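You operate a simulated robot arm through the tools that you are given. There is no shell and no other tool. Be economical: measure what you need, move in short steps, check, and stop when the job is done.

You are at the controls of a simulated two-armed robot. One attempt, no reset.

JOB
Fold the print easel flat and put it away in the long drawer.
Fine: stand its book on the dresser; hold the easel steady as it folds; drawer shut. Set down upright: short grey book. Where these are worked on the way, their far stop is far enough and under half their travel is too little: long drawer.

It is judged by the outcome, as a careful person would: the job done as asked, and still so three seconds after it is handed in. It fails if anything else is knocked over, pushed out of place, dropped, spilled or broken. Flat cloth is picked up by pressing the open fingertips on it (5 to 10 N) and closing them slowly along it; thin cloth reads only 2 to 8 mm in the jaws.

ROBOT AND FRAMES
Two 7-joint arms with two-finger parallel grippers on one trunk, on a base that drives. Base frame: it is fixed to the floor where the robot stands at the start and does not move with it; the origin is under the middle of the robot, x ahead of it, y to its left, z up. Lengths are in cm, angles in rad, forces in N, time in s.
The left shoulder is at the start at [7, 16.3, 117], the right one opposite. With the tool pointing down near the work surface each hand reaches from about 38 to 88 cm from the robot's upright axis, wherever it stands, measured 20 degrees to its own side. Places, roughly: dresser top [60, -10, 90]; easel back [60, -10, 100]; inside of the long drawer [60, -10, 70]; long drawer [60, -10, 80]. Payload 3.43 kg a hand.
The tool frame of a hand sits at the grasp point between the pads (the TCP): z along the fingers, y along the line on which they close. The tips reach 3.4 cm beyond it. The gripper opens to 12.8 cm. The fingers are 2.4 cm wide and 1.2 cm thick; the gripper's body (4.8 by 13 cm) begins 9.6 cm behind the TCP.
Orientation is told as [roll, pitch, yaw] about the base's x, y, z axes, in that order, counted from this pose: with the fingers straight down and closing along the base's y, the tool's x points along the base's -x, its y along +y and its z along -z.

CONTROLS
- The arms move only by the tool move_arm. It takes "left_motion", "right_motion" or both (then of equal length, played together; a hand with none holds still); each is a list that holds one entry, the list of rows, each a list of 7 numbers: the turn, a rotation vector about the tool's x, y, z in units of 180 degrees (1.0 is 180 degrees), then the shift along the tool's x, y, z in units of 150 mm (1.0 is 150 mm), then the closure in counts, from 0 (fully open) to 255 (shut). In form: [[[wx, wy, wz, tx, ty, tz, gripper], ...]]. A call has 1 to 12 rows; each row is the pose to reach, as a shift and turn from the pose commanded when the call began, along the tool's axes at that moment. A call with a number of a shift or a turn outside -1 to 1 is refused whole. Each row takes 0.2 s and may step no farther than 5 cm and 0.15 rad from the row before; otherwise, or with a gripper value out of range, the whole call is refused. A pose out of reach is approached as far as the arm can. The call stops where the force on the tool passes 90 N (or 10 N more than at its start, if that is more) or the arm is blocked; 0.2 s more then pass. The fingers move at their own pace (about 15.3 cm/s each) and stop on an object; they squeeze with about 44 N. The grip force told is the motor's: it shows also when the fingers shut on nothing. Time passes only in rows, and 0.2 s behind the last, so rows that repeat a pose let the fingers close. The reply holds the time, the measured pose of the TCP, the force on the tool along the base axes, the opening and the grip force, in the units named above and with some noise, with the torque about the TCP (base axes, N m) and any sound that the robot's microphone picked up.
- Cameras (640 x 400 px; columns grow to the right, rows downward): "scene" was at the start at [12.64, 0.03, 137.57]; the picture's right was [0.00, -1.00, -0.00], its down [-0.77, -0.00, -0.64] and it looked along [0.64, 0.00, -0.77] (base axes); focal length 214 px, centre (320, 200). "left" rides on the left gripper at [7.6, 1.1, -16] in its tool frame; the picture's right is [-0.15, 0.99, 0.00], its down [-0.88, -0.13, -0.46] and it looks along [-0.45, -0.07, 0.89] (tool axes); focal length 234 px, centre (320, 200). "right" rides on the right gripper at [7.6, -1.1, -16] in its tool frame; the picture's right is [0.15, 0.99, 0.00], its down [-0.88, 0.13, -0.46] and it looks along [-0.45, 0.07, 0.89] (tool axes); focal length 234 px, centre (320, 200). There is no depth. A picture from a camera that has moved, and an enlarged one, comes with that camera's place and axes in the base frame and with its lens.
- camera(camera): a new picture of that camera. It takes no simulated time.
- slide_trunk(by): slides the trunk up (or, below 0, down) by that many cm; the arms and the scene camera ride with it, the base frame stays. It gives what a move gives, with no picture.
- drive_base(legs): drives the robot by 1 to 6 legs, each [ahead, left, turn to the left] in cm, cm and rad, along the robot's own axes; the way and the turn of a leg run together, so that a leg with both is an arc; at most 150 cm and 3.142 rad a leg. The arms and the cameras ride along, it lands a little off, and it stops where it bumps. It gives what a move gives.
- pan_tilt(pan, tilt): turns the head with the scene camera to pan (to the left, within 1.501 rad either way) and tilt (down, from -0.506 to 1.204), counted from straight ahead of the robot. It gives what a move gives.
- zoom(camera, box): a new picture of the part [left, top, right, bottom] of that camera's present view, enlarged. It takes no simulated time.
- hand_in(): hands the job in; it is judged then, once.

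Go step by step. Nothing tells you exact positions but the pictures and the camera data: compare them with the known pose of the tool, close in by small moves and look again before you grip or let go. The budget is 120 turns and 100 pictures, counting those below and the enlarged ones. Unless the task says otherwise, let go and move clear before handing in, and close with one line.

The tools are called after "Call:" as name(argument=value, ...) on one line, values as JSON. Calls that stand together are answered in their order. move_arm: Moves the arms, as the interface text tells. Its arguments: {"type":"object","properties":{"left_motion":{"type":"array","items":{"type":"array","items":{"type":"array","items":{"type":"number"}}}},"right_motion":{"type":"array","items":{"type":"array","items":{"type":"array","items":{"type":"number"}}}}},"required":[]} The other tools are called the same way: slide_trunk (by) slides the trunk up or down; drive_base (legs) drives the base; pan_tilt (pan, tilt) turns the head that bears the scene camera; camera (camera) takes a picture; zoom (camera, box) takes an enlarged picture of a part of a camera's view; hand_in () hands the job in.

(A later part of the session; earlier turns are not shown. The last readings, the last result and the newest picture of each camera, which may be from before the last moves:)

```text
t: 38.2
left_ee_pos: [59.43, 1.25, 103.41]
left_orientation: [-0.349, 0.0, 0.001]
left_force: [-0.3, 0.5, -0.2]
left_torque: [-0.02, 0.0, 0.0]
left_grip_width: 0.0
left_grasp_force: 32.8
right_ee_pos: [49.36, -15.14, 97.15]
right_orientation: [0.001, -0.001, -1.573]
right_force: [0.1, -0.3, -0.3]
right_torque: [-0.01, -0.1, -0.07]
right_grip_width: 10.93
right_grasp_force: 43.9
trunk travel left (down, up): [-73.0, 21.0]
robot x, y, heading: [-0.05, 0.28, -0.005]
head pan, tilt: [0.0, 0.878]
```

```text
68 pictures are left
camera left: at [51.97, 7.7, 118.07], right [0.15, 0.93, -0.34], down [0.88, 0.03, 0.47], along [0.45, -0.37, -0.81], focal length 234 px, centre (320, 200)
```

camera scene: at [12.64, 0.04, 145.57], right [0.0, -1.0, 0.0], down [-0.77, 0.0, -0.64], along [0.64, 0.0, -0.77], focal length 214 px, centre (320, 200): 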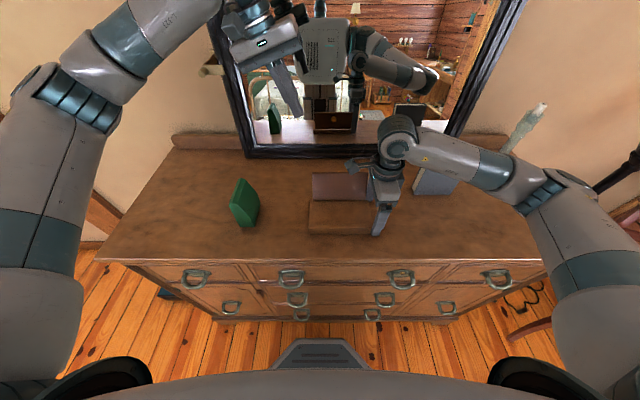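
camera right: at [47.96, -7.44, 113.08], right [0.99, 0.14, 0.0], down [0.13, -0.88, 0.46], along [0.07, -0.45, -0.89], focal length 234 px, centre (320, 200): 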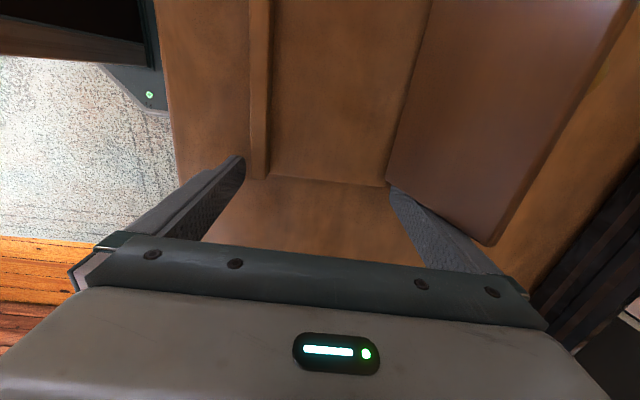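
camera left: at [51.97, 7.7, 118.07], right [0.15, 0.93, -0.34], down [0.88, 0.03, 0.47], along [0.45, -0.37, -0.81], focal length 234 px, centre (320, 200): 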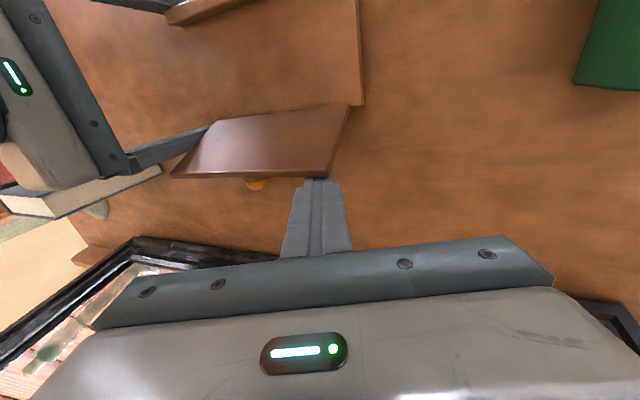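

Call:
move_arm(left_motion=[[[0, 0, 0, 0.05, -0.025, 0.01, 255], [0, 0, 0, 0.1, -0.025, 0.01, 255], [0, 0, 0, 0.15, -0.025, 0.01, 255], [0, 0, 0, 0.2, -0.025, 0.01, 255], [0, 0, 0, 0.2, -0.025, 0.01, 255]]])

Call:
camera(camera="left")

```text
t: 39.4
left_ee_pos: [56.38, 0.77, 102.92]
left_orientation: [-0.347, 0.003, -0.002]
left_force: [0.5, -0.3, -0.1]
left_torque: [0.01, 0.06, 0.0]
left_grip_width: 0.02
left_grasp_force: 32.7
right_ee_pos: [49.4, -15.08, 97.11]
right_orientation: [0.0, 0.002, -1.574]
right_force: [-1.9, 1.1, 1.4]
right_torque: [-0.2, -0.13, 0.04]
right_grip_width: 10.96
right_grasp_force: 44.4
trunk travel left (down, up): [-73.0, 21.0]
robot x, y, heading: [-0.05, 0.28, 0.0]
head pan, tilt: [0.0, 0.878]
```

```text
67 pictures are left
camera left: at [48.98, 7.11, 117.77], right [0.14, 0.93, -0.34], down [0.88, 0.03, 0.47], along [0.45, -0.36, -0.82], focal length 234 px, centre (320, 200)
```

left: 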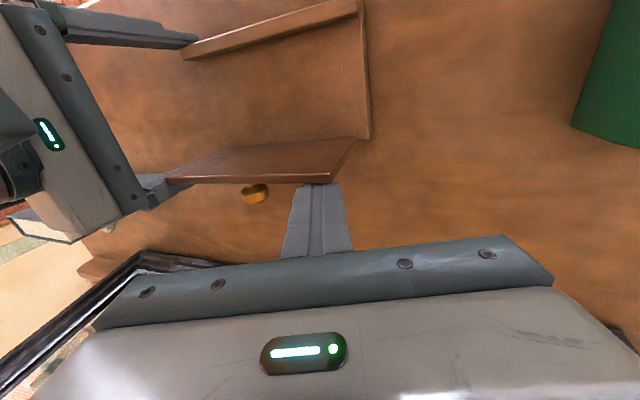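

The board is turning smoothly and the tray holds. Keep pushing.

Call:
move_arm(left_motion=[[[0, 0, 0, 0.04, 0, 0, 255], [0, 0, 0, 0.08, 0, 0, 255], [0, 0, 0, 0.12, 0, 0, 255], [0, 0, 0, 0.16, 0, 0, 255], [0, 0, 0, 0.2, 0, 0, 255], [0, 0, 0, 0.25, 0, 0, 255], [0, 0, 0, 0.25, 0, 0, 255]]])

Call:
camera(camera="left")

Call:
zoom(camera="scene", box=[240, 100, 440, 245])

```text
t: 41.0
left_ee_pos: [52.72, 0.85, 103.39]
left_orientation: [-0.349, 0.002, 0.002]
left_force: [1.1, -0.1, 0.1]
left_torque: [0.03, 0.02, -0.03]
left_grip_width: 0.0
left_grasp_force: 33.2
right_ee_pos: [49.28, -15.07, 97.02]
right_orientation: [0.001, 0.0, -1.572]
right_force: [-0.5, 0.5, 0.4]
right_torque: [0.3, -0.13, 0.24]
right_grip_width: 10.93
right_grasp_force: 44.3
trunk travel left (down, up): [-73.0, 21.0]
robot x, y, heading: [-0.1, -0.17, 0.001]
head pan, tilt: [0.0, 0.878]
```

```text
66 pictures are left
camera left: at [45.24, 7.24, 118.13], right [0.15, 0.93, -0.34], down [0.88, 0.03, 0.47], along [0.45, -0.37, -0.81], focal length 234 px, centre (320, 200)
```

left: 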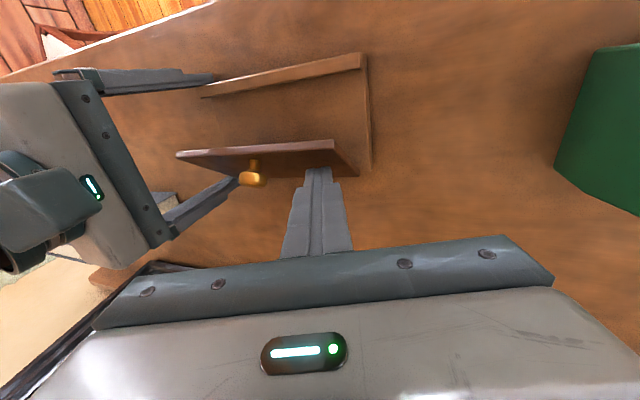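

```text
2.76 times, centred on (340, 172) of scene
camera zoom: at [12.63, 0.05, 145.57], right [0.0, -1.0, 0.0], down [-0.77, 0.0, -0.64], along [0.64, 0.0, -0.77], focal length 592 px, centre (265, 276)
```

zoom: 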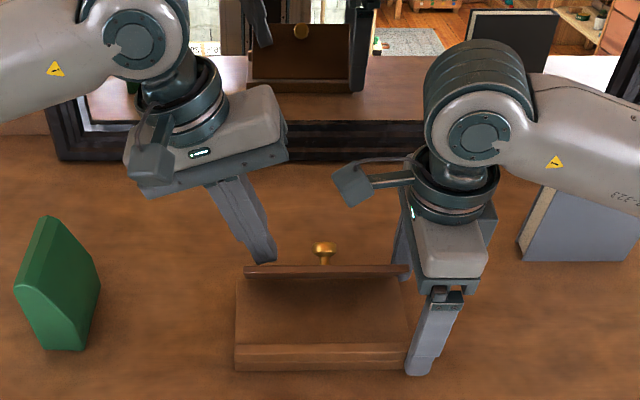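

Call:
move_arm(left_motion=[[[0, 0, 0, 0.05, 0, 0, 255], [0, 0, 0, 0.1, 0.005, 0.015, 255], [0, 0, 0, 0.15, 0.011, 0.03, 255], [0, 0, 0, 0.2, 0.023, 0.06, 255], [0, 0, 0, 0.267, 0.034, 0.094, 255], [0, 0, 0, 0.267, 0.034, 0.094, 255]]])

Call:
camera(camera="left")

Call:
zoom(camera="scene", box=[240, 100, 440, 245])

```text
t: 42.4
left_ee_pos: [48.72, 0.72, 101.83]
left_orientation: [-0.348, 0.0, 0.0]
left_force: [0.1, -0.3, 0.1]
left_torque: [-0.01, 0.05, 0.01]
left_grip_width: 0.0
left_grasp_force: 33.0
right_ee_pos: [49.27, -15.11, 97.03]
right_orientation: [-0.002, 0.0, -1.572]
right_force: [-0.1, 1.2, -0.5]
right_torque: [0.02, -0.09, 0.09]
right_grip_width: 10.96
right_grasp_force: 44.1
trunk travel left (down, up): [-73.0, 21.0]
robot x, y, heading: [-0.15, -0.08, -0.0]
head pan, tilt: [0.0, 0.878]
```

```text
64 pictures are left
camera left: at [41.21, 7.19, 116.51], right [0.15, 0.93, -0.34], down [0.88, 0.03, 0.47], along [0.45, -0.37, -0.81], focal length 234 px, centre (320, 200)
```

left: 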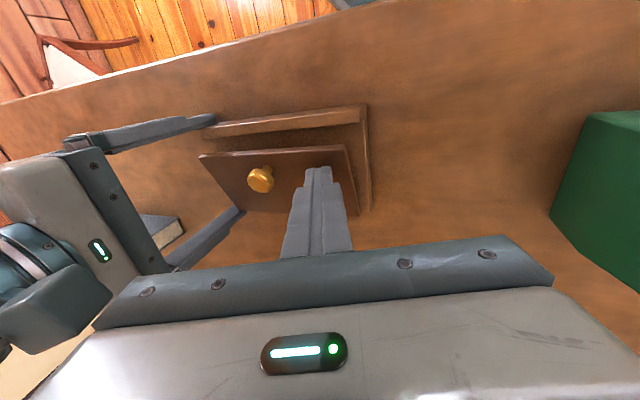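

```text
2.76 times, centred on (340, 172) of scene
camera zoom: at [12.63, 0.05, 145.57], right [0.0, -1.0, 0.0], down [-0.77, 0.0, -0.64], along [0.64, 0.0, -0.77], focal length 592 px, centre (265, 276)
```

zoom: 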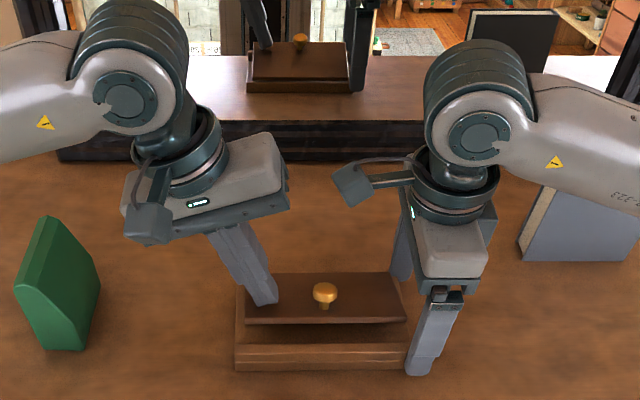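

Nearly folded; now press down on it.

Call:
move_arm(left_motion=[[[0, 0, 0, 0.02, 0.02, 0.05, 255], [0, 0, 0, 0.03, 0.04, 0.1, 255], [0, 0, 0, 0.03, 0.06, 0.15, 255], [0, 0, 0, 0.03, 0.06, 0.15, 255]]])

Call:
move_arm(left_motion=[[[0, 0, 0, 0.0, 0.01, 0.03, 255], [0, 0, 0, 0.0, 0.01, 0.03, 255]]])

Call:
camera(camera="left")

Call:
zoom(camera="scene", box=[240, 100, 440, 245])

```text
t: 43.4
left_ee_pos: [48.24, 0.86, 99.46]
left_orientation: [-0.347, 0.0, 0.002]
left_force: [0.1, -0.3, 0.6]
left_torque: [-0.02, 0.01, -0.01]
left_grip_width: 0.0
left_grasp_force: 32.6
right_ee_pos: [49.26, -15.1, 97.08]
right_orientation: [-0.001, 0.001, -1.572]
right_force: [-0.5, -0.3, 1.0]
right_torque: [-0.02, -0.14, -0.03]
right_grip_width: 10.97
right_grasp_force: 44.6
trunk travel left (down, up): [-73.0, 21.0]
robot x, y, heading: [-0.15, -0.16, -0.003]
head pan, tilt: [0.0, 0.878]
```

```text
t: 44.0
left_ee_pos: [48.31, 0.94, 99.18]
left_orientation: [-0.35, -0.003, 0.001]
left_force: [-0.3, 7.9, 23.9]
left_torque: [0.23, -0.05, 0.01]
left_grip_width: 0.0
left_grasp_force: 32.5
right_ee_pos: [49.18, -15.2, 97.11]
right_orientation: [0.002, -0.002, -1.573]
right_force: [4.1, -4.5, -5.4]
right_torque: [-0.6, -0.5, -0.56]
right_grip_width: 10.95
right_grasp_force: 44.3
trunk travel left (down, up): [-73.0, 21.0]
robot x, y, heading: [-0.03, 0.08, -0.001]
head pan, tilt: [0.0, 0.878]
```

```text
62 pictures are left
camera left: at [40.77, 7.24, 113.82], right [0.15, 0.93, -0.34], down [0.88, 0.04, 0.48], along [0.45, -0.37, -0.81], focal length 234 px, centre (320, 200)
```

left: 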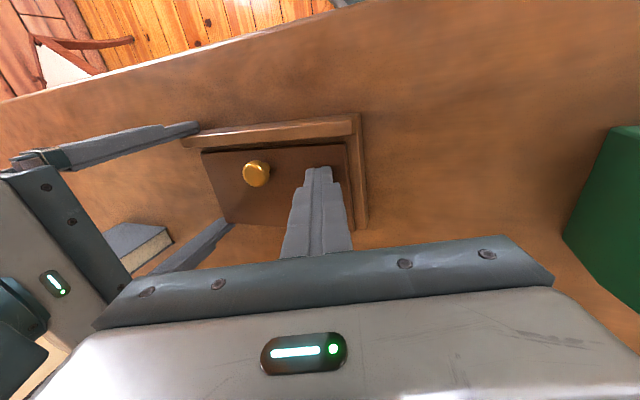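

```text
2.76 times, centred on (340, 172) of scene
camera zoom: at [12.54, 0.09, 145.6], right [0.0, -1.0, 0.0], down [-0.77, 0.0, -0.64], along [0.64, 0.0, -0.77], focal length 592 px, centre (265, 276)
```

zoom: 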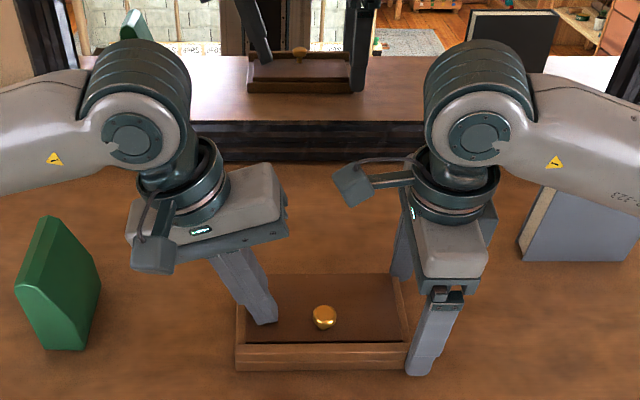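

The board lies flat, with 24 N pressing. I'll raise the left hand away and then release the right one straight up.

Call:
move_arm(left_motion=[[[0, 0, 0, 0, -0.02, -0.1, 255], [0, 0, 0, 0, -0.05, -0.3, 255], [0, 0, 0, 0.1, -0.05, -0.5, 255], [0, 0, 0, 0.2, -0.03, -0.7, 255], [0, 0, 0, 0.4, -0.02, -0.85, 255], [0, 0, 0, 0.53, -0.02, -0.85, 255], [0, 0, 0, 0.53, -0.02, -0.85, 255]]])

Call:
move_arm(right_motion=[[[0, 0, 0, 0, 0, 0, 40], [0, 0, 0, 0, 0, 0, 20], [0, 0, 0, 0, 0, 0, 0], [0, 0, 0, 0, 0, 0, 0], [0, 0, 0, 0, 0, -0.15, 0], [0, 0, 0, 0, 0, -0.35, 0], [0, 0, 0, 0, 0, -0.6, 0], [0, 0, 0, 0, 0, -0.85, 0], [0, 0, 0, 0, 0, -1, 0], [0, 0, 0, 0, 0, -1, 0]]])

Call:
camera(camera="scene")

Call:
zoom(camera="scene", box=[260, 170, 460, 295])

```text
t: 45.6
left_ee_pos: [40.33, 4.92, 110.95]
left_orientation: [-0.348, 0.0, 0.001]
left_force: [0.3, -0.1, 0.4]
left_torque: [0.01, 0.02, -0.02]
left_grip_width: 0.0
left_grasp_force: 33.1
right_ee_pos: [49.26, -15.06, 97.0]
right_orientation: [0.001, 0.0, -1.572]
right_force: [-0.7, -0.4, -0.1]
right_torque: [0.21, -0.11, 0.12]
right_grip_width: 10.96
right_grasp_force: 44.2
trunk travel left (down, up): [-73.0, 21.0]
robot x, y, heading: [0.2, -0.13, -0.002]
head pan, tilt: [0.0, 0.878]
```

```text
t: 47.8
left_ee_pos: [40.35, 4.92, 111.02]
left_orientation: [-0.349, 0.0, 0.002]
left_force: [0.1, 0.2, 0.5]
left_torque: [-0.02, 0.03, -0.05]
left_grip_width: 0.0
left_grasp_force: 33.0
right_ee_pos: [49.2, -15.21, 112.19]
right_orientation: [0.0, -0.001, -1.573]
right_force: [-0.3, -1.3, -0.6]
right_torque: [0.0, -0.01, 0.02]
right_grip_width: 12.79
right_grasp_force: 0.0
trunk travel left (down, up): [-73.0, 21.0]
robot x, y, heading: [0.33, 0.26, -0.002]
head pan, tilt: [0.0, 0.878]
```

```text
60 pictures are left
camera scene: at [12.65, 0.01, 145.57], right [0.0, -1.0, 0.0], down [-0.77, 0.0, -0.64], along [0.64, 0.0, -0.77], focal length 214 px, centre (320, 200)
```

scene: 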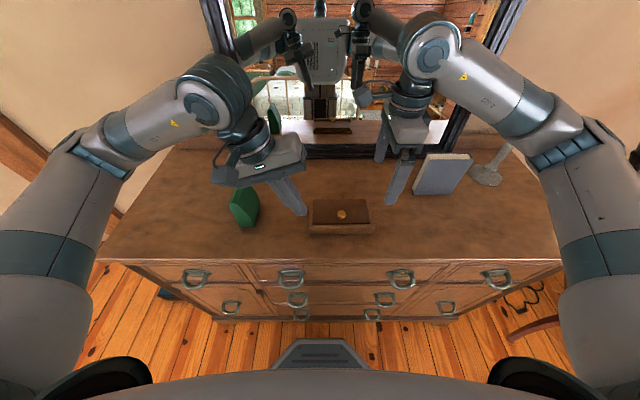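

```text
3.20 times, centred on (360, 232) of scene
camera zoom: at [12.65, 0.01, 145.57], right [0.0, -1.0, 0.0], down [-0.77, 0.0, -0.64], along [0.64, 0.0, -0.77], focal length 686 px, centre (192, 96)
```

zoom: 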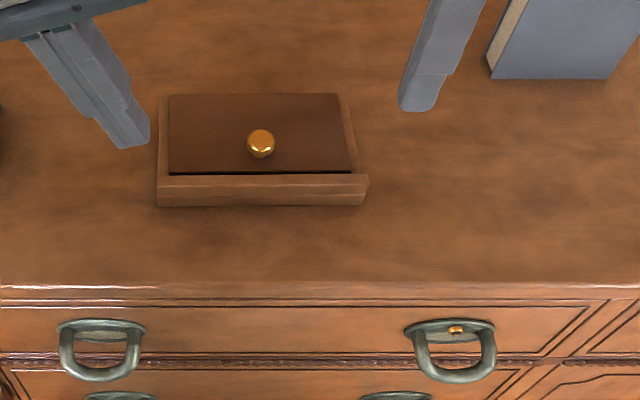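

The easel is folded flat. Next I'll back the robot off 30 cm and look at the drawer front, to pull it with the left hand.

Call:
drive_base(legs=[[-30, 0, 0]])

Call:
slide_trunk(by=-20)

Call:
pan_tilt(pan=0, tilt=0.6)

Call:
camera(camera="scene")

```text
t: 49.8
left_ee_pos: [10.66, 5.1, 111.02]
left_orientation: [-0.349, 0.0, 0.006]
left_force: [0.7, 0.4, 0.5]
left_torque: [0.02, 0.01, 0.02]
left_grip_width: 0.01
left_grasp_force: 33.2
right_ee_pos: [19.61, -15.18, 112.15]
right_orientation: [0.0, -0.001, -1.569]
right_force: [0.2, 0.3, 0.2]
right_torque: [0.02, 0.01, -0.01]
right_grip_width: 12.8
right_grasp_force: 0.0
trunk travel left (down, up): [-73.0, 21.0]
robot x, y, heading: [-29.92, -0.02, 0.002]
head pan, tilt: [0.0, 0.878]
```

```text
t: 52.0
left_ee_pos: [10.52, 5.01, 90.93]
left_orientation: [-0.349, 0.001, 0.006]
left_force: [0.0, 0.2, 0.3]
left_torque: [0.01, -0.03, 0.03]
left_grip_width: 0.0
left_grasp_force: 33.1
right_ee_pos: [19.53, -14.97, 92.24]
right_orientation: [0.001, -0.001, -1.568]
right_force: [0.2, -0.5, 0.2]
right_torque: [0.0, 0.03, -0.02]
right_grip_width: 12.79
right_grasp_force: 0.1
trunk travel left (down, up): [-53.0, 41.0]
robot x, y, heading: [-29.27, -0.03, 0.001]
head pan, tilt: [0.0, 0.878]
```

```text
t: 52.8
left_ee_pos: [10.59, 4.94, 91.07]
left_orientation: [-0.35, -0.002, 0.004]
left_force: [-0.2, 0.3, -0.4]
left_torque: [0.02, -0.02, 0.0]
left_grip_width: 0.0
left_grasp_force: 33.4
right_ee_pos: [19.49, -15.01, 92.22]
right_orientation: [0.002, 0.0, -1.568]
right_force: [-0.7, 0.1, 0.7]
right_torque: [0.03, 0.0, 0.03]
right_grip_width: 12.8
right_grasp_force: 0.1
trunk travel left (down, up): [-53.0, 41.0]
robot x, y, heading: [-29.67, -0.31, 0.01]
head pan, tilt: [0.0, 0.6]
```

```text
58 pictures are left
camera scene: at [-15.87, 0.03, 127.87], right [0.0, -1.0, 0.0], down [-0.57, 0.0, -0.82], along [0.82, 0.0, -0.57], focal length 214 px, centre (320, 200)
```

scene: 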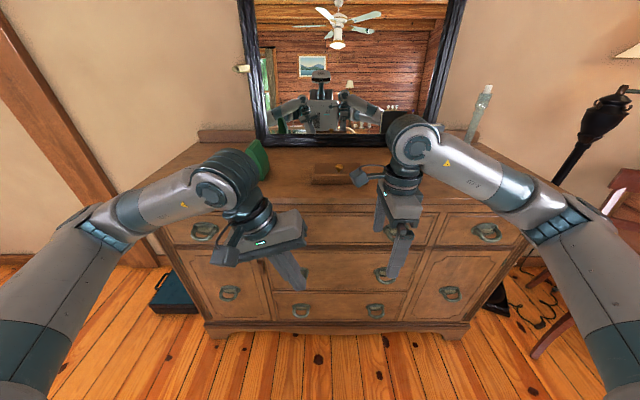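

Hands block the view. I'll level the left hand and move both hands outward.

Call:
move_arm(left_motion=[[[-0.037, 0, 0, 0, 0.2, -0.07, 255], [-0.074, 0, 0, 0, 0.4, -0.14, 255], [-0.111, 0, 0, 0, 0.6, -0.21, 200], [-0.111, 0, 0, 0, 0.75, -0.274, 100], [-0.111, 0, 0, 0, 0.75, -0.274, 100]]], right_motion=[[[0, 0, 0, -0.2, 0, 0, 0], [0, 0, 0, -0.4, 0, 0, 0], [0, 0, 0, -0.6, 0, 0, 0], [0, 0, 0, -0.9, 0, 0, 0], [0, 0, 0, -0.9, 0, 0, 0]]])

Call:
move_arm(left_motion=[[[0, 0, -0.0455, 0, 0, 0, 100], [0, 0, -0.091, 0, 0, 0, 100], [0, 0, -0.1365, 0, 0, 0, 100], [0, 0, -0.182, 0, 0, 0, 100], [0, 0, -0.2275, 0, 0, 0, 100], [0, 0, -0.273, 0, 0, 0, 100], [0, 0, -0.3185, 0, 0, 0, 100], [0, 0, -0.364, 0, 0, 0, 100], [0, 0, -0.4095, 0, 0, 0, 100], [0, 0, -0.455, 0, 0, 0, 100], [0, 0, -0.5, 0, 0, 0, 100], [0, 0, -0.5, 0, 0, 0, 100]]])

Call:
camera(camera="scene")

```text
t: 54.0
left_ee_pos: [10.56, 17.03, 90.91]
left_orientation: [0.0, 0.001, 0.005]
left_force: [1.4, -0.2, 0.6]
left_torque: [0.0, 0.04, 0.03]
left_grip_width: 7.78
left_grasp_force: 0.1
right_ee_pos: [19.67, -28.63, 92.11]
right_orientation: [-0.001, -0.001, -1.567]
right_force: [-0.1, 0.5, 0.3]
right_torque: [0.01, 0.01, -0.03]
right_grip_width: 12.79
right_grasp_force: 0.1
trunk travel left (down, up): [-53.0, 41.0]
robot x, y, heading: [-30.01, -0.33, 0.005]
head pan, tilt: [0.0, 0.6]
```

```text
t: 56.6
left_ee_pos: [10.45, 16.97, 91.03]
left_orientation: [0.0, -0.001, 1.579]
left_force: [-0.4, 0.1, 0.1]
left_torque: [-0.01, -0.02, -0.01]
left_grip_width: 7.79
left_grasp_force: 0.0
right_ee_pos: [19.64, -28.63, 92.26]
right_orientation: [0.0, -0.001, -1.569]
right_force: [-0.1, -0.3, 0.0]
right_torque: [0.02, 0.01, -0.03]
right_grip_width: 12.78
right_grasp_force: 0.1
trunk travel left (down, up): [-53.0, 41.0]
robot x, y, heading: [-29.26, 0.31, 0.004]
head pan, tilt: [0.0, 0.6]
```

```text
57 pictures are left
camera scene: at [-15.88, 0.02, 127.88], right [0.0, -1.0, 0.0], down [-0.57, 0.0, -0.82], along [0.82, 0.0, -0.57], focal length 214 px, centre (320, 200)
```

scene: 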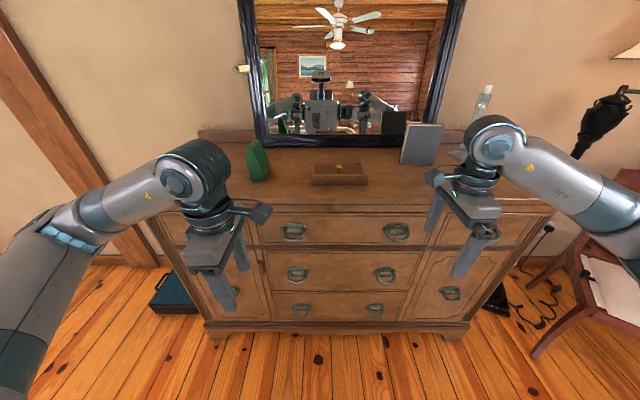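

Now pitch the left hand to point forward, fingers closing vertically.

Call:
move_arm(left_motion=[[[0.0455, 0, 0, 0, -0.05, 0, 60], [0.091, 0, 0, 0, -0.1, 0, 60], [0.1365, 0, 0, 0, -0.15, 0.05, 60], [0.182, 0, 0, 0, -0.2, 0.1, 60], [0.2275, 0, 0, 0, -0.25, 0.2, 60], [0.273, 0, 0, 0, -0.3, 0.3, 60], [0.3185, 0, 0, 0, -0.35, 0.4, 60], [0.364, 0, 0, 0, -0.4, 0.5, 60], [0.4095, 0, 0, 0, -0.45, 0.6, 60], [0.455, 0, 0, 0, -0.5, 0.7, 60], [0.5, 0, 0, 0, -0.53, 0.8, 60], [0.5, 0, 0, 0, -0.53, 0.8, 60]]])

Call:
camera(camera="scene")

Call:
camera(camera="left")

Call:
zoom(camera="scene", box=[240, 180, 440, 305])

```text
t: 59.2
left_ee_pos: [29.71, 8.07, 87.61]
left_orientation: [-1.524, 0.002, 1.605]
left_force: [0.0, 0.0, -0.3]
left_torque: [-0.01, 0.01, -0.03]
left_grip_width: 9.79
left_grasp_force: 0.0
left hand out of reach, approached as far as the arm can: row 2, 3, 4, 5, 6, 7, 8, 9, 10, 11, 12
right_ee_pos: [19.67, -28.48, 92.24]
right_orientation: [0.0, 0.0, -1.568]
right_force: [0.4, 0.2, -0.6]
right_torque: [0.01, 0.02, -0.02]
right_grip_width: 12.79
right_grasp_force: 0.1
trunk travel left (down, up): [-53.0, 41.0]
robot x, y, heading: [-29.69, -0.05, 0.004]
head pan, tilt: [0.0, 0.6]
```

```text
56 pictures are left
camera scene: at [-15.84, 0.12, 127.88], right [0.0, -1.0, 0.0], down [-0.57, 0.0, -0.82], along [0.82, 0.0, -0.57], focal length 214 px, centre (320, 200)
```

scene: 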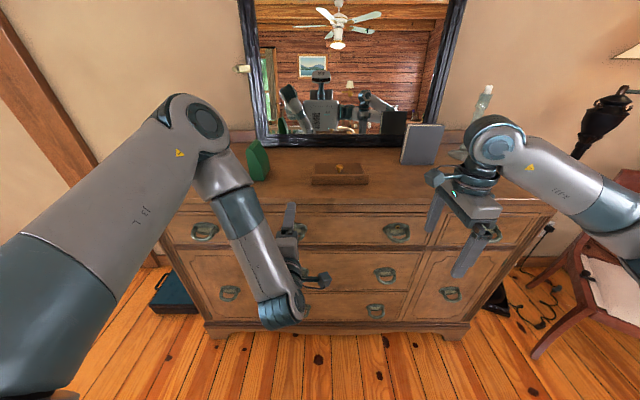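

```text
55 pictures are left
camera left: at [14.12, -0.14, 87.38], right [-0.05, 0.14, -0.99], down [-0.48, 0.86, 0.15], along [0.88, 0.48, 0.02], focal length 234 px, centre (320, 200)
```

left: 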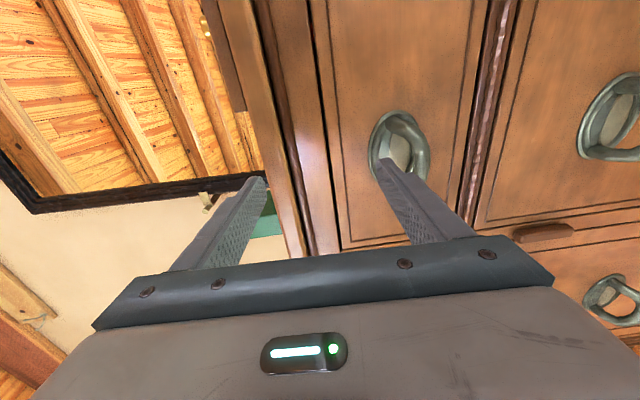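

```text
3.20 times, centred on (340, 242) of scene
camera zoom: at [-15.84, 0.12, 127.88], right [0.0, -1.0, 0.0], down [-0.57, 0.0, -0.82], along [0.82, 0.0, -0.57], focal length 686 px, centre (256, 64)
```

zoom: 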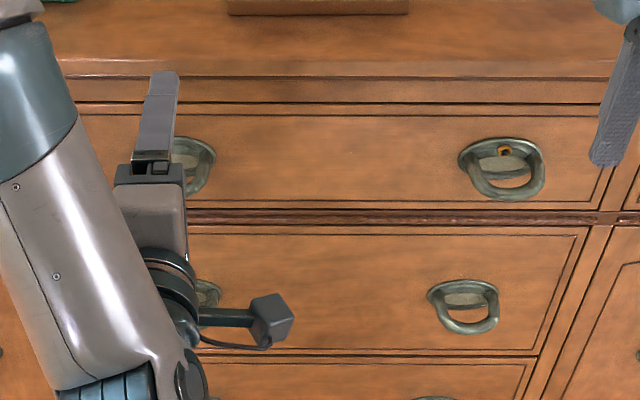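

The hand ended up near the left handle, with the pose only approached. I'll issue a null move to see which pose counts as commanded.

Call:
move_arm(left_motion=[[[0, 0, 0, 0, 0, 0, 60], [0, 0, 0, 0, 0, -0.1, 60], [0, 0, 0, 0, 0, -0.1, 60]]])

```text
t: 60.0
left_ee_pos: [28.98, 7.47, 88.09]
left_orientation: [-1.515, -0.001, 1.605]
left_force: [0.2, -0.2, 0.2]
left_torque: [0.0, -0.03, 0.0]
left_grip_width: 9.79
left_grasp_force: 0.1
left hand out of reach, approached as far as the arm can: row 2, 3
right_ee_pos: [19.64, -28.58, 92.2]
right_orientation: [0.0, 0.0, -1.568]
right_force: [0.0, -0.6, 0.2]
right_torque: [0.0, -0.01, 0.05]
right_grip_width: 12.8
right_grasp_force: 0.0
trunk travel left (down, up): [-53.0, 41.0]
robot x, y, heading: [-29.53, 0.56, 0.004]
head pan, tilt: [0.0, 0.6]
```

Moves now count from the reached pose, and the arm is too folded here. I'll back off another 15 cm, then reach forward and down to the handle.

Call:
drive_base(legs=[[-15, 0, 0]])

Call:
move_arm(left_motion=[[[0, 0, 0, 0, 0.1, 0.15, 60], [0, 0, 0, 0, 0.2, 0.3, 60], [0, 0, 0, 0, 0.35, 0.45, 60], [0, 0, 0, 0, 0.5, 0.55, 60], [0, 0, 0, 0, 0.65, 0.65, 60], [0, 0, 0, 0, 0.65, 0.65, 60]]])

Call:
camera(camera="left")

Call:
camera(camera="scene")

```text
t: 61.3
left_ee_pos: [14.0, 7.54, 88.2]
left_orientation: [-1.519, 0.0, 1.605]
left_force: [0.4, -0.1, 0.7]
left_torque: [0.0, 0.01, -0.03]
left_grip_width: 9.74
left_grasp_force: 0.1
right_ee_pos: [4.66, -28.55, 92.13]
right_orientation: [0.003, -0.001, -1.566]
right_force: [-0.6, 0.5, -0.7]
right_torque: [-0.02, -0.03, -0.01]
right_grip_width: 12.8
right_grasp_force: 0.2
trunk travel left (down, up): [-53.0, 41.0]
robot x, y, heading: [-44.2, -0.08, 0.007]
head pan, tilt: [0.0, 0.6]
```

```text
t: 62.7
left_ee_pos: [22.34, 3.44, 80.73]
left_orientation: [-1.498, -0.002, 1.638]
left_force: [1.1, -0.6, 0.1]
left_torque: [0.01, -0.01, 0.01]
left_grip_width: 9.8
left_grasp_force: 0.1
left hand out of reach, approached as far as the arm can: row 2, 3, 4, 5, 6
right_ee_pos: [4.73, -28.66, 92.35]
right_orientation: [0.002, -0.001, -1.567]
right_force: [0.9, 0.0, -0.2]
right_torque: [0.03, -0.01, 0.03]
right_grip_width: 12.79
right_grasp_force: 0.0
trunk travel left (down, up): [-53.0, 41.0]
robot x, y, heading: [-44.66, -0.01, 0.009]
head pan, tilt: [0.0, 0.6]
```

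```text
53 pictures are left
camera left: at [6.86, -5.25, 80.83], right [-0.08, 0.14, -0.99], down [-0.5, 0.85, 0.17], along [0.86, 0.51, 0.0], focal length 234 px, centre (320, 200)
```

left: 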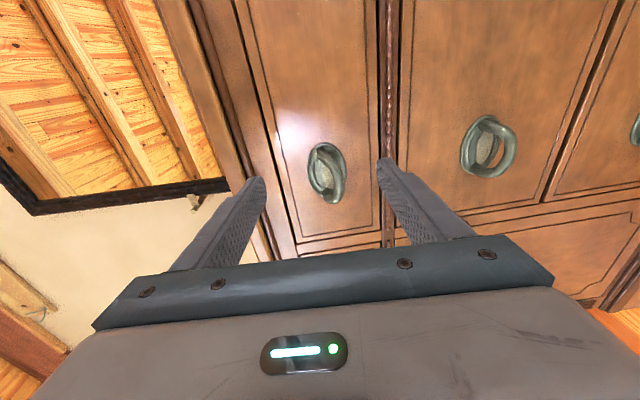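

```text
52 pictures are left
camera scene: at [-30.85, -0.05, 127.89], right [0.0, -1.0, 0.0], down [-0.56, 0.0, -0.83], along [0.83, 0.0, -0.56], focal length 214 px, centre (320, 200)
```

scene: 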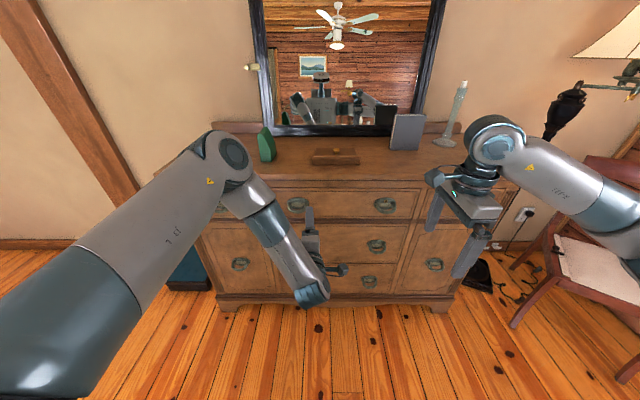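

A forward-and-down tilt of 45° suits both the arm and the hanging ring handle better. I'll rotate back to that and see.

Call:
move_arm(left_motion=[[[-0.045, 0, 0, -0.06, -0.07, 0.05, 60], [-0.09, 0, 0, -0.12, -0.14, 0.1, 60], [-0.135, 0, 0, -0.18, -0.21, 0.15, 60], [-0.18, 0, 0, -0.24, -0.28, 0.2, 60], [-0.227, 0, 0, -0.31, -0.35, 0.25, 60], [-0.227, 0, 0, -0.31, -0.35, 0.25, 60]]])

Call:
camera(camera="left")

Call:
zoom(camera="scene", box=[200, 130, 440, 280])

```text
t: 64.1
left_ee_pos: [26.07, 8.14, 86.06]
left_orientation: [-0.802, 0.001, 1.605]
left_force: [0.1, 0.5, -0.3]
left_torque: [0.03, 0.03, -0.01]
left_grip_width: 9.8
left_grasp_force: 0.2
right_ee_pos: [4.74, -28.67, 92.08]
right_orientation: [0.0, 0.0, -1.568]
right_force: [0.8, 0.4, 0.7]
right_torque: [0.01, 0.03, -0.03]
right_grip_width: 12.8
right_grasp_force: 0.0
trunk travel left (down, up): [-53.0, 41.0]
robot x, y, heading: [-44.2, 0.02, 0.005]
head pan, tilt: [0.0, 0.6]
```

```text
51 pictures are left
camera left: at [14.05, 0.18, 96.44], right [-0.69, 0.12, -0.71], down [-0.27, 0.87, 0.41], along [0.67, 0.47, -0.57], focal length 234 px, centre (320, 200)
```

left: 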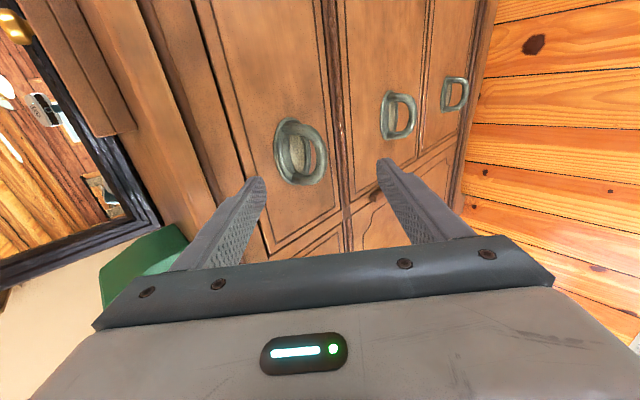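

```text
2.67 times, centred on (320, 205) of scene
camera zoom: at [-30.8, -0.09, 127.88], right [0.0, -1.0, 0.0], down [-0.57, 0.0, -0.82], along [0.82, 0.0, -0.57], focal length 572 px, centre (320, 187)
```

zoom: 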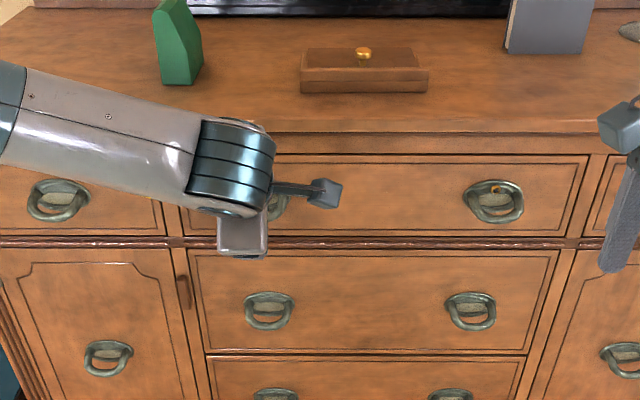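

Call:
zoom(camera="left", box=[240, 90, 400, 190])

Call:
zoom(camera="scene", box=[360, 185, 420, 225])

```text
4.00 times, centred on (320, 140) of left
camera zoom: at [14.05, 0.18, 96.44], right [-0.69, 0.12, -0.71], down [-0.27, 0.87, 0.41], along [0.67, 0.47, -0.57], focal length 937 px, centre (320, 440)
```

zoom: 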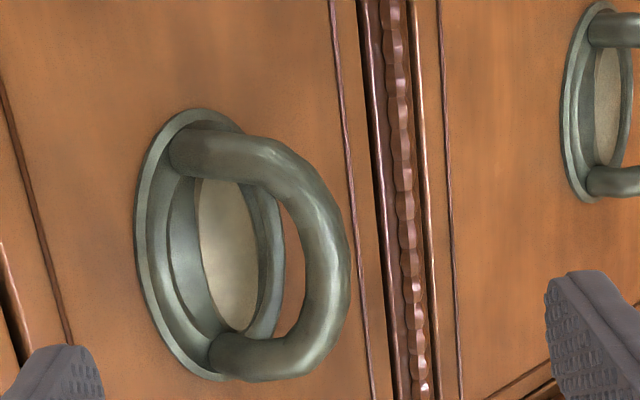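

```text
10.00 times, centred on (390, 205) of scene
camera zoom: at [-30.8, -0.09, 127.88], right [0.0, -1.0, 0.0], down [-0.57, 0.0, -0.82], along [0.82, 0.0, -0.57], focal length 2145 px, centre (-380, 150)
```

zoom: 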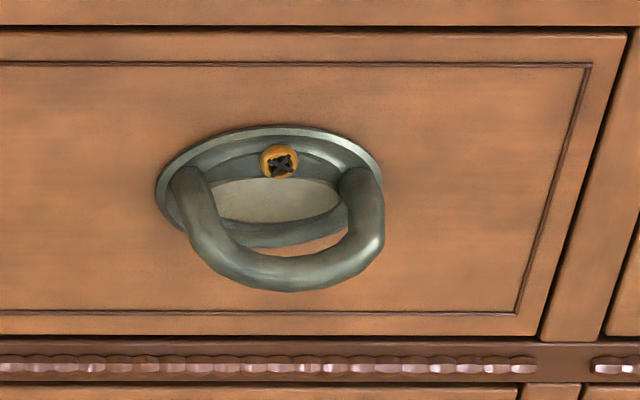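

The bar's about at (33.8, 8.4, 77.7). Approach along the tilted tool axis with a 3 cm opening and check.

Call:
move_arm(left_motion=[[[0, 0, 0, -0.017, 0.02, 0.1, 130], [0, 0, 0, -0.017, 0.043, 0.2, 196], [0, 0, 0, -0.017, 0.043, 0.329, 196], [0, 0, 0, -0.017, 0.043, 0.329, 196]]])

Call:
zoom(camera="left", box=[200, 80, 440, 230])

```text
t: 65.1
left_ee_pos: [29.07, 8.64, 82.18]
left_orientation: [-0.804, -0.001, 1.607]
left_force: [0.1, 0.2, -0.5]
left_torque: [-0.01, 0.04, 0.0]
left_grip_width: 2.95
left_grasp_force: 0.1
right_ee_pos: [4.65, -28.58, 92.15]
right_orientation: [0.0, 0.002, -1.567]
right_force: [0.1, 0.2, 0.3]
right_torque: [0.03, 0.0, -0.01]
right_grip_width: 12.79
right_grasp_force: 0.0
trunk travel left (down, up): [-53.0, 41.0]
robot x, y, heading: [-44.96, -0.21, 0.006]
head pan, tilt: [0.0, 0.6]
```

```text
2.67 times, centred on (320, 155) of left
camera zoom: at [17.13, 0.56, 92.53], right [-0.69, 0.12, -0.71], down [-0.27, 0.87, 0.41], along [0.67, 0.48, -0.57], focal length 624 px, centre (320, 320)
```

zoom: 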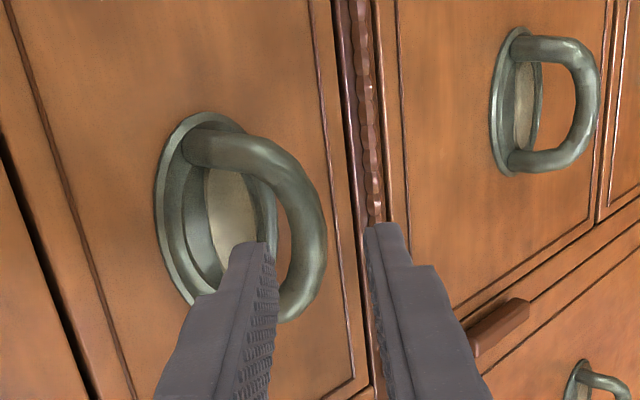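

Lined up: advance 5 cm along the tool axis.

Call:
move_arm(left_motion=[[[0, 0, 0, 0.01, 0, 0.1, 196], [0, 0, 0, 0.01, 0, 0.2, 196], [0, 0, 0, 0.01, 0, 0.28, 196], [0, 0, 0, 0.01, 0, 0.33, 196], [0, 0, 0, 0.01, 0, 0.33, 196]]])

Call:
zoom(camera="left", box=[200, 80, 440, 230])

```text
t: 66.3
left_ee_pos: [32.85, 8.72, 78.87]
left_orientation: [-0.804, -0.001, 1.608]
left_force: [2.2, -0.6, 3.5]
left_torque: [0.11, -0.1, 0.04]
left_grip_width: 3.14
left_grasp_force: 1.4
right_ee_pos: [4.79, -28.61, 92.18]
right_orientation: [0.0, 0.0, -1.567]
right_force: [0.6, -1.3, 0.4]
right_torque: [-0.05, 0.01, -0.01]
right_grip_width: 12.79
right_grasp_force: 0.0
trunk travel left (down, up): [-53.0, 41.0]
robot x, y, heading: [-44.42, -0.08, 0.005]
head pan, tilt: [0.0, 0.6]
```

```text
2.67 times, centred on (320, 155) of left
camera zoom: at [20.87, 0.56, 89.17], right [-0.69, 0.12, -0.71], down [-0.27, 0.87, 0.41], along [0.67, 0.48, -0.57], focal length 624 px, centre (320, 320)
```

zoom: 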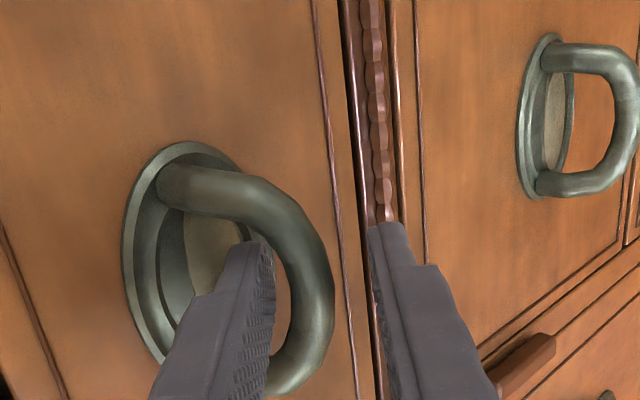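

The bar is between the fingers. Close on it.

Call:
move_arm(left_motion=[[[0, 0, 0, 0, 0, 0, 220], [0, 0, 0, 0, 0, 0, 240], [0, 0, 0, 0, 0, 0, 255], [0, 0, 0, 0, 0, 0, 255]]])

Call:
zoom(camera="left", box=[200, 80, 440, 230])

```text
t: 67.3
left_ee_pos: [32.68, 8.66, 79.32]
left_orientation: [-0.812, -0.001, 1.605]
left_force: [4.6, 2.8, 26.5]
left_torque: [0.78, -0.27, -0.84]
left_grip_width: 1.43
left_grasp_force: 45.2
right_ee_pos: [4.39, -28.66, 92.42]
right_orientation: [0.004, 0.0, -1.568]
right_force: [0.0, 0.3, 0.4]
right_torque: [-0.03, 0.0, -0.01]
right_grip_width: 12.8
right_grasp_force: 0.1
trunk travel left (down, up): [-53.0, 41.0]
robot x, y, heading: [-44.69, 0.07, 0.005]
head pan, tilt: [0.0, 0.6]
```

```text
2.67 times, centred on (320, 155) of left
camera zoom: at [20.69, 0.55, 89.52], right [-0.69, 0.12, -0.72], down [-0.27, 0.87, 0.41], along [0.68, 0.48, -0.56], focal length 624 px, centre (320, 320)
```

zoom: 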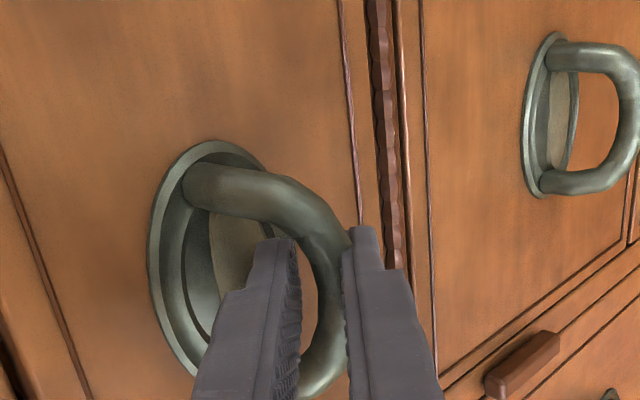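

Gripped at 1.4 cm. Pull gently 5 cm with the arm to check the drawer moves.

Call:
move_arm(left_motion=[[[0, 0, 0, 0, 0.03, -0.03, 255], [0, 0, 0, 0, 0.07, -0.072, 255], [0, 0, 0, 0, 0.12, -0.124, 255], [0, 0, 0, 0, 0.17, -0.176, 255], [0, 0, 0, 0, 0.232, -0.24, 255], [0, 0, 0, 0, 0.232, -0.24, 255]]])

Call:
camera(camera="scene")

```text
t: 68.7
left_ee_pos: [27.53, 8.61, 79.17]
left_orientation: [-0.814, 0.001, 1.61]
left_force: [-2.2, 13.5, 36.4]
left_torque: [1.19, -0.29, -0.4]
left_grip_width: 1.42
left_grasp_force: 45.4
right_ee_pos: [4.4, -28.55, 92.44]
right_orientation: [0.004, 0.0, -1.568]
right_force: [0.1, 0.0, 0.0]
right_torque: [-0.02, 0.03, 0.0]
right_grip_width: 12.78
right_grasp_force: 0.0
trunk travel left (down, up): [-53.0, 41.0]
robot x, y, heading: [-44.6, 0.04, 0.01]
head pan, tilt: [0.0, 0.6]
```

```text
44 pictures are left
camera scene: at [-31.29, 0.07, 127.95], right [0.01, -1.0, 0.0], down [-0.56, 0.0, -0.83], along [0.83, 0.0, -0.56], focal length 214 px, centre (320, 200)
```

scene: 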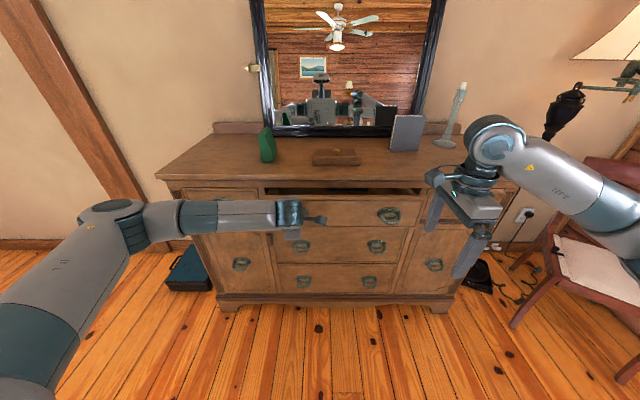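

The drawer slides. Continue with the arm by 15 cm, easing the hand up slightly.

Call:
move_arm(left_motion=[[[0, 0, 0, 0, 0.02, -0.08, 255], [0, 0, 0, 0, 0.08, -0.14, 255], [0, 0, 0, 0, 0.145, -0.205, 255], [0, 0, 0, 0, 0.21, -0.27, 255], [0, 0, 0, 0, 0.275, -0.335, 255], [0, 0, 0, 0, 0.34, -0.4, 255], [0, 0, 0, 0, 0.405, -0.465, 255], [0, 0, 0, 0, 0.47, -0.53, 255], [0, 0, 0, 0, 0.535, -0.6, 255], [0, 0, 0, 0, 0.6, -0.665, 255], [0, 0, 0, 0, 0.665, -0.73, 255], [0, 0, 0, 0, 0.665, -0.73, 255]]])

Call:
camera(camera="scene")

```text
t: 71.3
left_ee_pos: [12.83, 8.56, 79.2]
left_orientation: [-0.806, -0.005, 1.615]
left_force: [-1.8, 44.9, 21.7]
left_torque: [0.95, -0.15, -0.55]
left_grip_width: 1.43
left_grasp_force: 44.7
right_ee_pos: [4.58, -28.29, 92.5]
right_orientation: [0.001, -0.004, -1.569]
right_force: [-0.2, 0.2, 0.1]
right_torque: [0.01, 0.02, 0.0]
right_grip_width: 12.8
right_grasp_force: 0.0
trunk travel left (down, up): [-53.0, 41.0]
robot x, y, heading: [-44.43, -0.23, 0.007]
head pan, tilt: [0.0, 0.6]
```

```text
43 pictures are left
camera scene: at [-31.04, 0.44, 127.91], right [0.01, -1.0, 0.0], down [-0.56, -0.01, -0.83], along [0.83, 0.0, -0.56], focal length 214 px, centre (320, 200)
```

scene: 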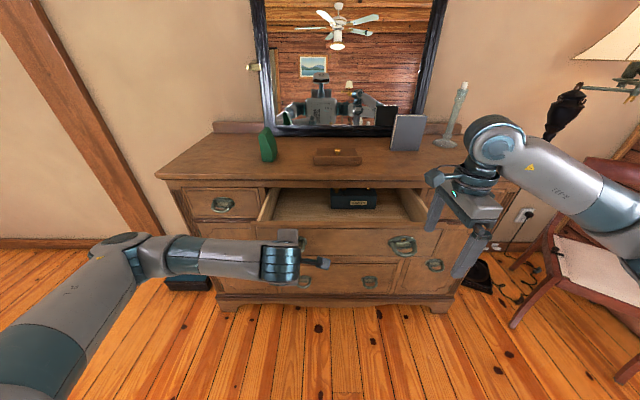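

The drawer is 20 cm out, with a dark box standing at its back. Pull 9 cm more, also relieving the side load.

Call:
move_arm(left_motion=[[[0, 0, 0, -0.02, 0.02, -0.02, 255], [0, 0, 0, -0.033, 0.06, -0.065, 255], [0, 0, 0, -0.035, 0.12, -0.125, 255], [0, 0, 0, -0.04, 0.18, -0.185, 255], [0, 0, 0, -0.045, 0.24, -0.25, 255], [0, 0, 0, -0.05, 0.3, -0.31, 255], [0, 0, 0, -0.055, 0.36, -0.37, 255], [0, 0, 0, -0.055, 0.417, -0.431, 255], [0, 0, 0, -0.055, 0.417, -0.431, 255]]])

Call:
camera(camera="scene")

```text
t: 73.3
left_ee_pos: [3.94, 8.58, 79.12]
left_orientation: [-0.81, -0.001, 1.609]
left_force: [-0.3, 25.5, 38.8]
left_torque: [0.62, -0.3, -0.84]
left_grip_width: 1.42
left_grasp_force: 45.1
left hand out of reach, approached as far as the arm can: row 8, 9
right_ee_pos: [4.56, -28.38, 92.39]
right_orientation: [0.004, -0.002, -1.568]
right_force: [0.1, 0.7, 0.2]
right_torque: [0.01, -0.02, -0.01]
right_grip_width: 12.79
right_grasp_force: 0.1
trunk travel left (down, up): [-53.0, 41.0]
robot x, y, heading: [-45.01, -0.11, 0.007]
head pan, tilt: [0.0, 0.6]
```

```text
42 pictures are left
camera scene: at [-31.12, 0.2, 127.95], right [0.01, -1.0, 0.0], down [-0.56, 0.0, -0.83], along [0.83, 0.0, -0.56], focal length 214 px, centre (320, 200)
```

scene: 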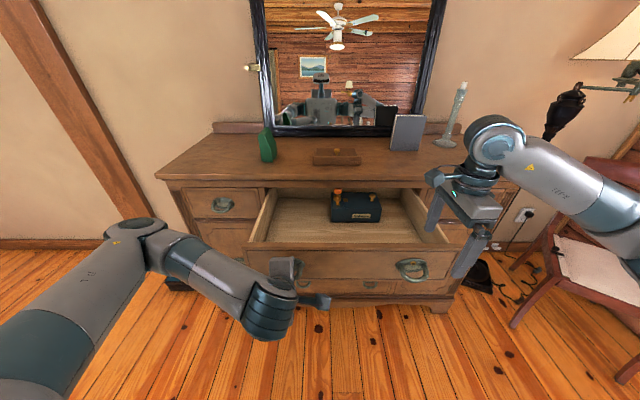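

Call:
zoom(camera="scene", box=[230, 140, 470, 290])

```text
2.67 times, centred on (350, 215) of scene
camera zoom: at [-31.12, 0.2, 127.95], right [0.01, -1.0, 0.0], down [-0.56, 0.0, -0.83], along [0.83, 0.0, -0.56], focal length 572 px, centre (240, 160)
```

zoom: 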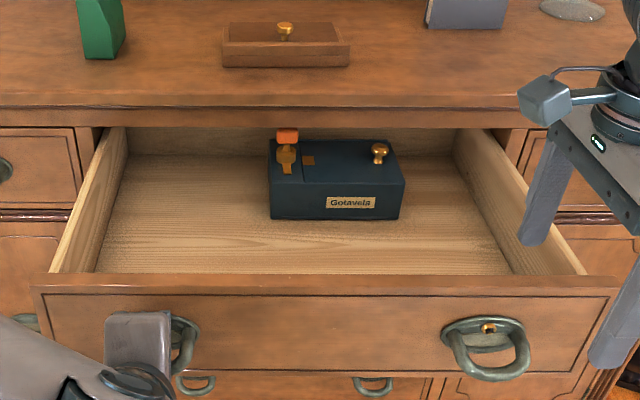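

The drawer is about 29 cm out and its back nearly shows, with a music box at the back. There is good room in front of it for the easel. Release the handle and withdraw along the tool axis.

Call:
move_arm(left_motion=[[[0, 0, 0, -0.01, -0.015, -0.015, 255], [0, 0, 0, -0.01, -0.015, -0.015, 215], [0, 0, 0, -0.01, -0.015, -0.015, 200], [0, 0, 0, -0.01, -0.015, -0.015, 196], [0, 0, 0, -0.01, -0.015, -0.07, 196], [0, 0, 0, -0.01, -0.015, -0.14, 196], [0, 0, 0, -0.01, -0.015, -0.22, 196], [0, 0, 0, -0.01, -0.015, -0.3, 196], [0, 0, 0, -0.01, -0.015, -0.3, 196]]])

Call:
zoom(camera="left", box=[160, 60, 480, 260])

```text
t: 75.3
left_ee_pos: [3.64, 6.24, 81.46]
left_orientation: [-0.801, 0.002, 1.604]
left_force: [-4.1, 0.4, -12.9]
left_torque: [-0.06, 0.24, -0.01]
left_grip_width: 3.65
left_grasp_force: 5.7
left hand out of reach, approached as far as the arm can: row 5, 6, 7, 8, 9
right_ee_pos: [4.79, -28.64, 92.16]
right_orientation: [-0.002, 0.001, -1.569]
right_force: [0.1, -0.1, -0.9]
right_torque: [0.0, 0.06, -0.03]
right_grip_width: 12.83
right_grasp_force: 0.0
trunk travel left (down, up): [-53.0, 41.0]
robot x, y, heading: [-44.24, 0.09, 0.006]
head pan, tilt: [0.0, 0.6]
```

```text
2.00 times, centred on (320, 160) of left
camera zoom: at [-8.21, -1.82, 91.81], right [-0.69, 0.12, -0.71], down [-0.27, 0.87, 0.41], along [0.67, 0.47, -0.57], focal length 468 px, centre (320, 280)
```

zoom: 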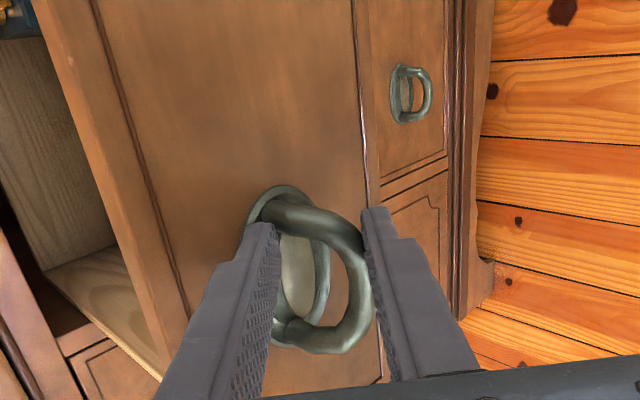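

The hand can't retract further itself, but the tips are almost free. I'll drive the base back 3.5 cm, then raise the trunk.

Call:
drive_base(legs=[[-3.5, 0, 0]])

Call:
slide_trunk(by=4)

Call:
zoom(camera="left", box=[160, 60, 480, 260])

```text
t: 76.2
left_ee_pos: [0.34, 6.27, 81.61]
left_orientation: [-0.806, 0.0, 1.607]
left_force: [0.5, 0.1, -0.2]
left_torque: [-0.02, 0.0, -0.02]
left_grip_width: 2.95
left_grasp_force: 0.2
right_ee_pos: [1.26, -28.68, 92.16]
right_orientation: [-0.001, 0.0, -1.566]
right_force: [0.5, 0.0, -0.6]
right_torque: [0.01, -0.02, -0.03]
right_grip_width: 12.77
right_grasp_force: 0.1
trunk travel left (down, up): [-53.0, 41.0]
robot x, y, heading: [-48.2, -0.44, 0.003]
head pan, tilt: [0.0, 0.6]
```

```text
t: 77.0
left_ee_pos: [0.17, 6.25, 85.55]
left_orientation: [-0.804, -0.001, 1.608]
left_force: [0.1, 0.9, -1.0]
left_torque: [0.0, 0.03, 0.0]
left_grip_width: 2.98
left_grasp_force: 0.0
right_ee_pos: [1.36, -28.63, 96.2]
right_orientation: [0.002, 0.0, -1.567]
right_force: [1.1, -0.2, 0.5]
right_torque: [0.0, -0.01, 0.02]
right_grip_width: 12.81
right_grasp_force: 0.1
trunk travel left (down, up): [-57.0, 37.0]
robot x, y, heading: [-48.12, -0.16, 0.003]
head pan, tilt: [0.0, 0.6]
```

```text
2.00 times, centred on (320, 160) of left
camera zoom: at [-11.57, -1.83, 95.87], right [-0.69, 0.12, -0.71], down [-0.27, 0.87, 0.41], along [0.67, 0.48, -0.57], focal length 468 px, centre (320, 280)
```

zoom: 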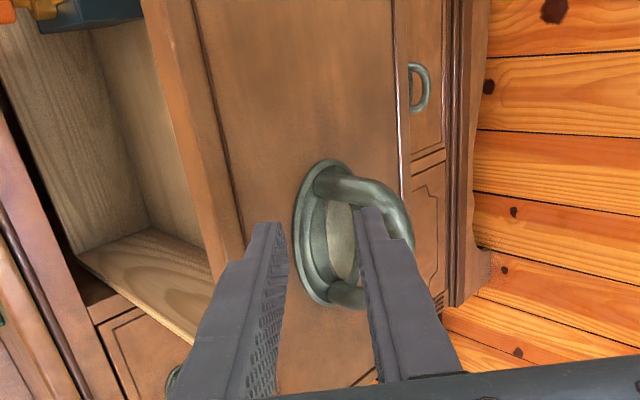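

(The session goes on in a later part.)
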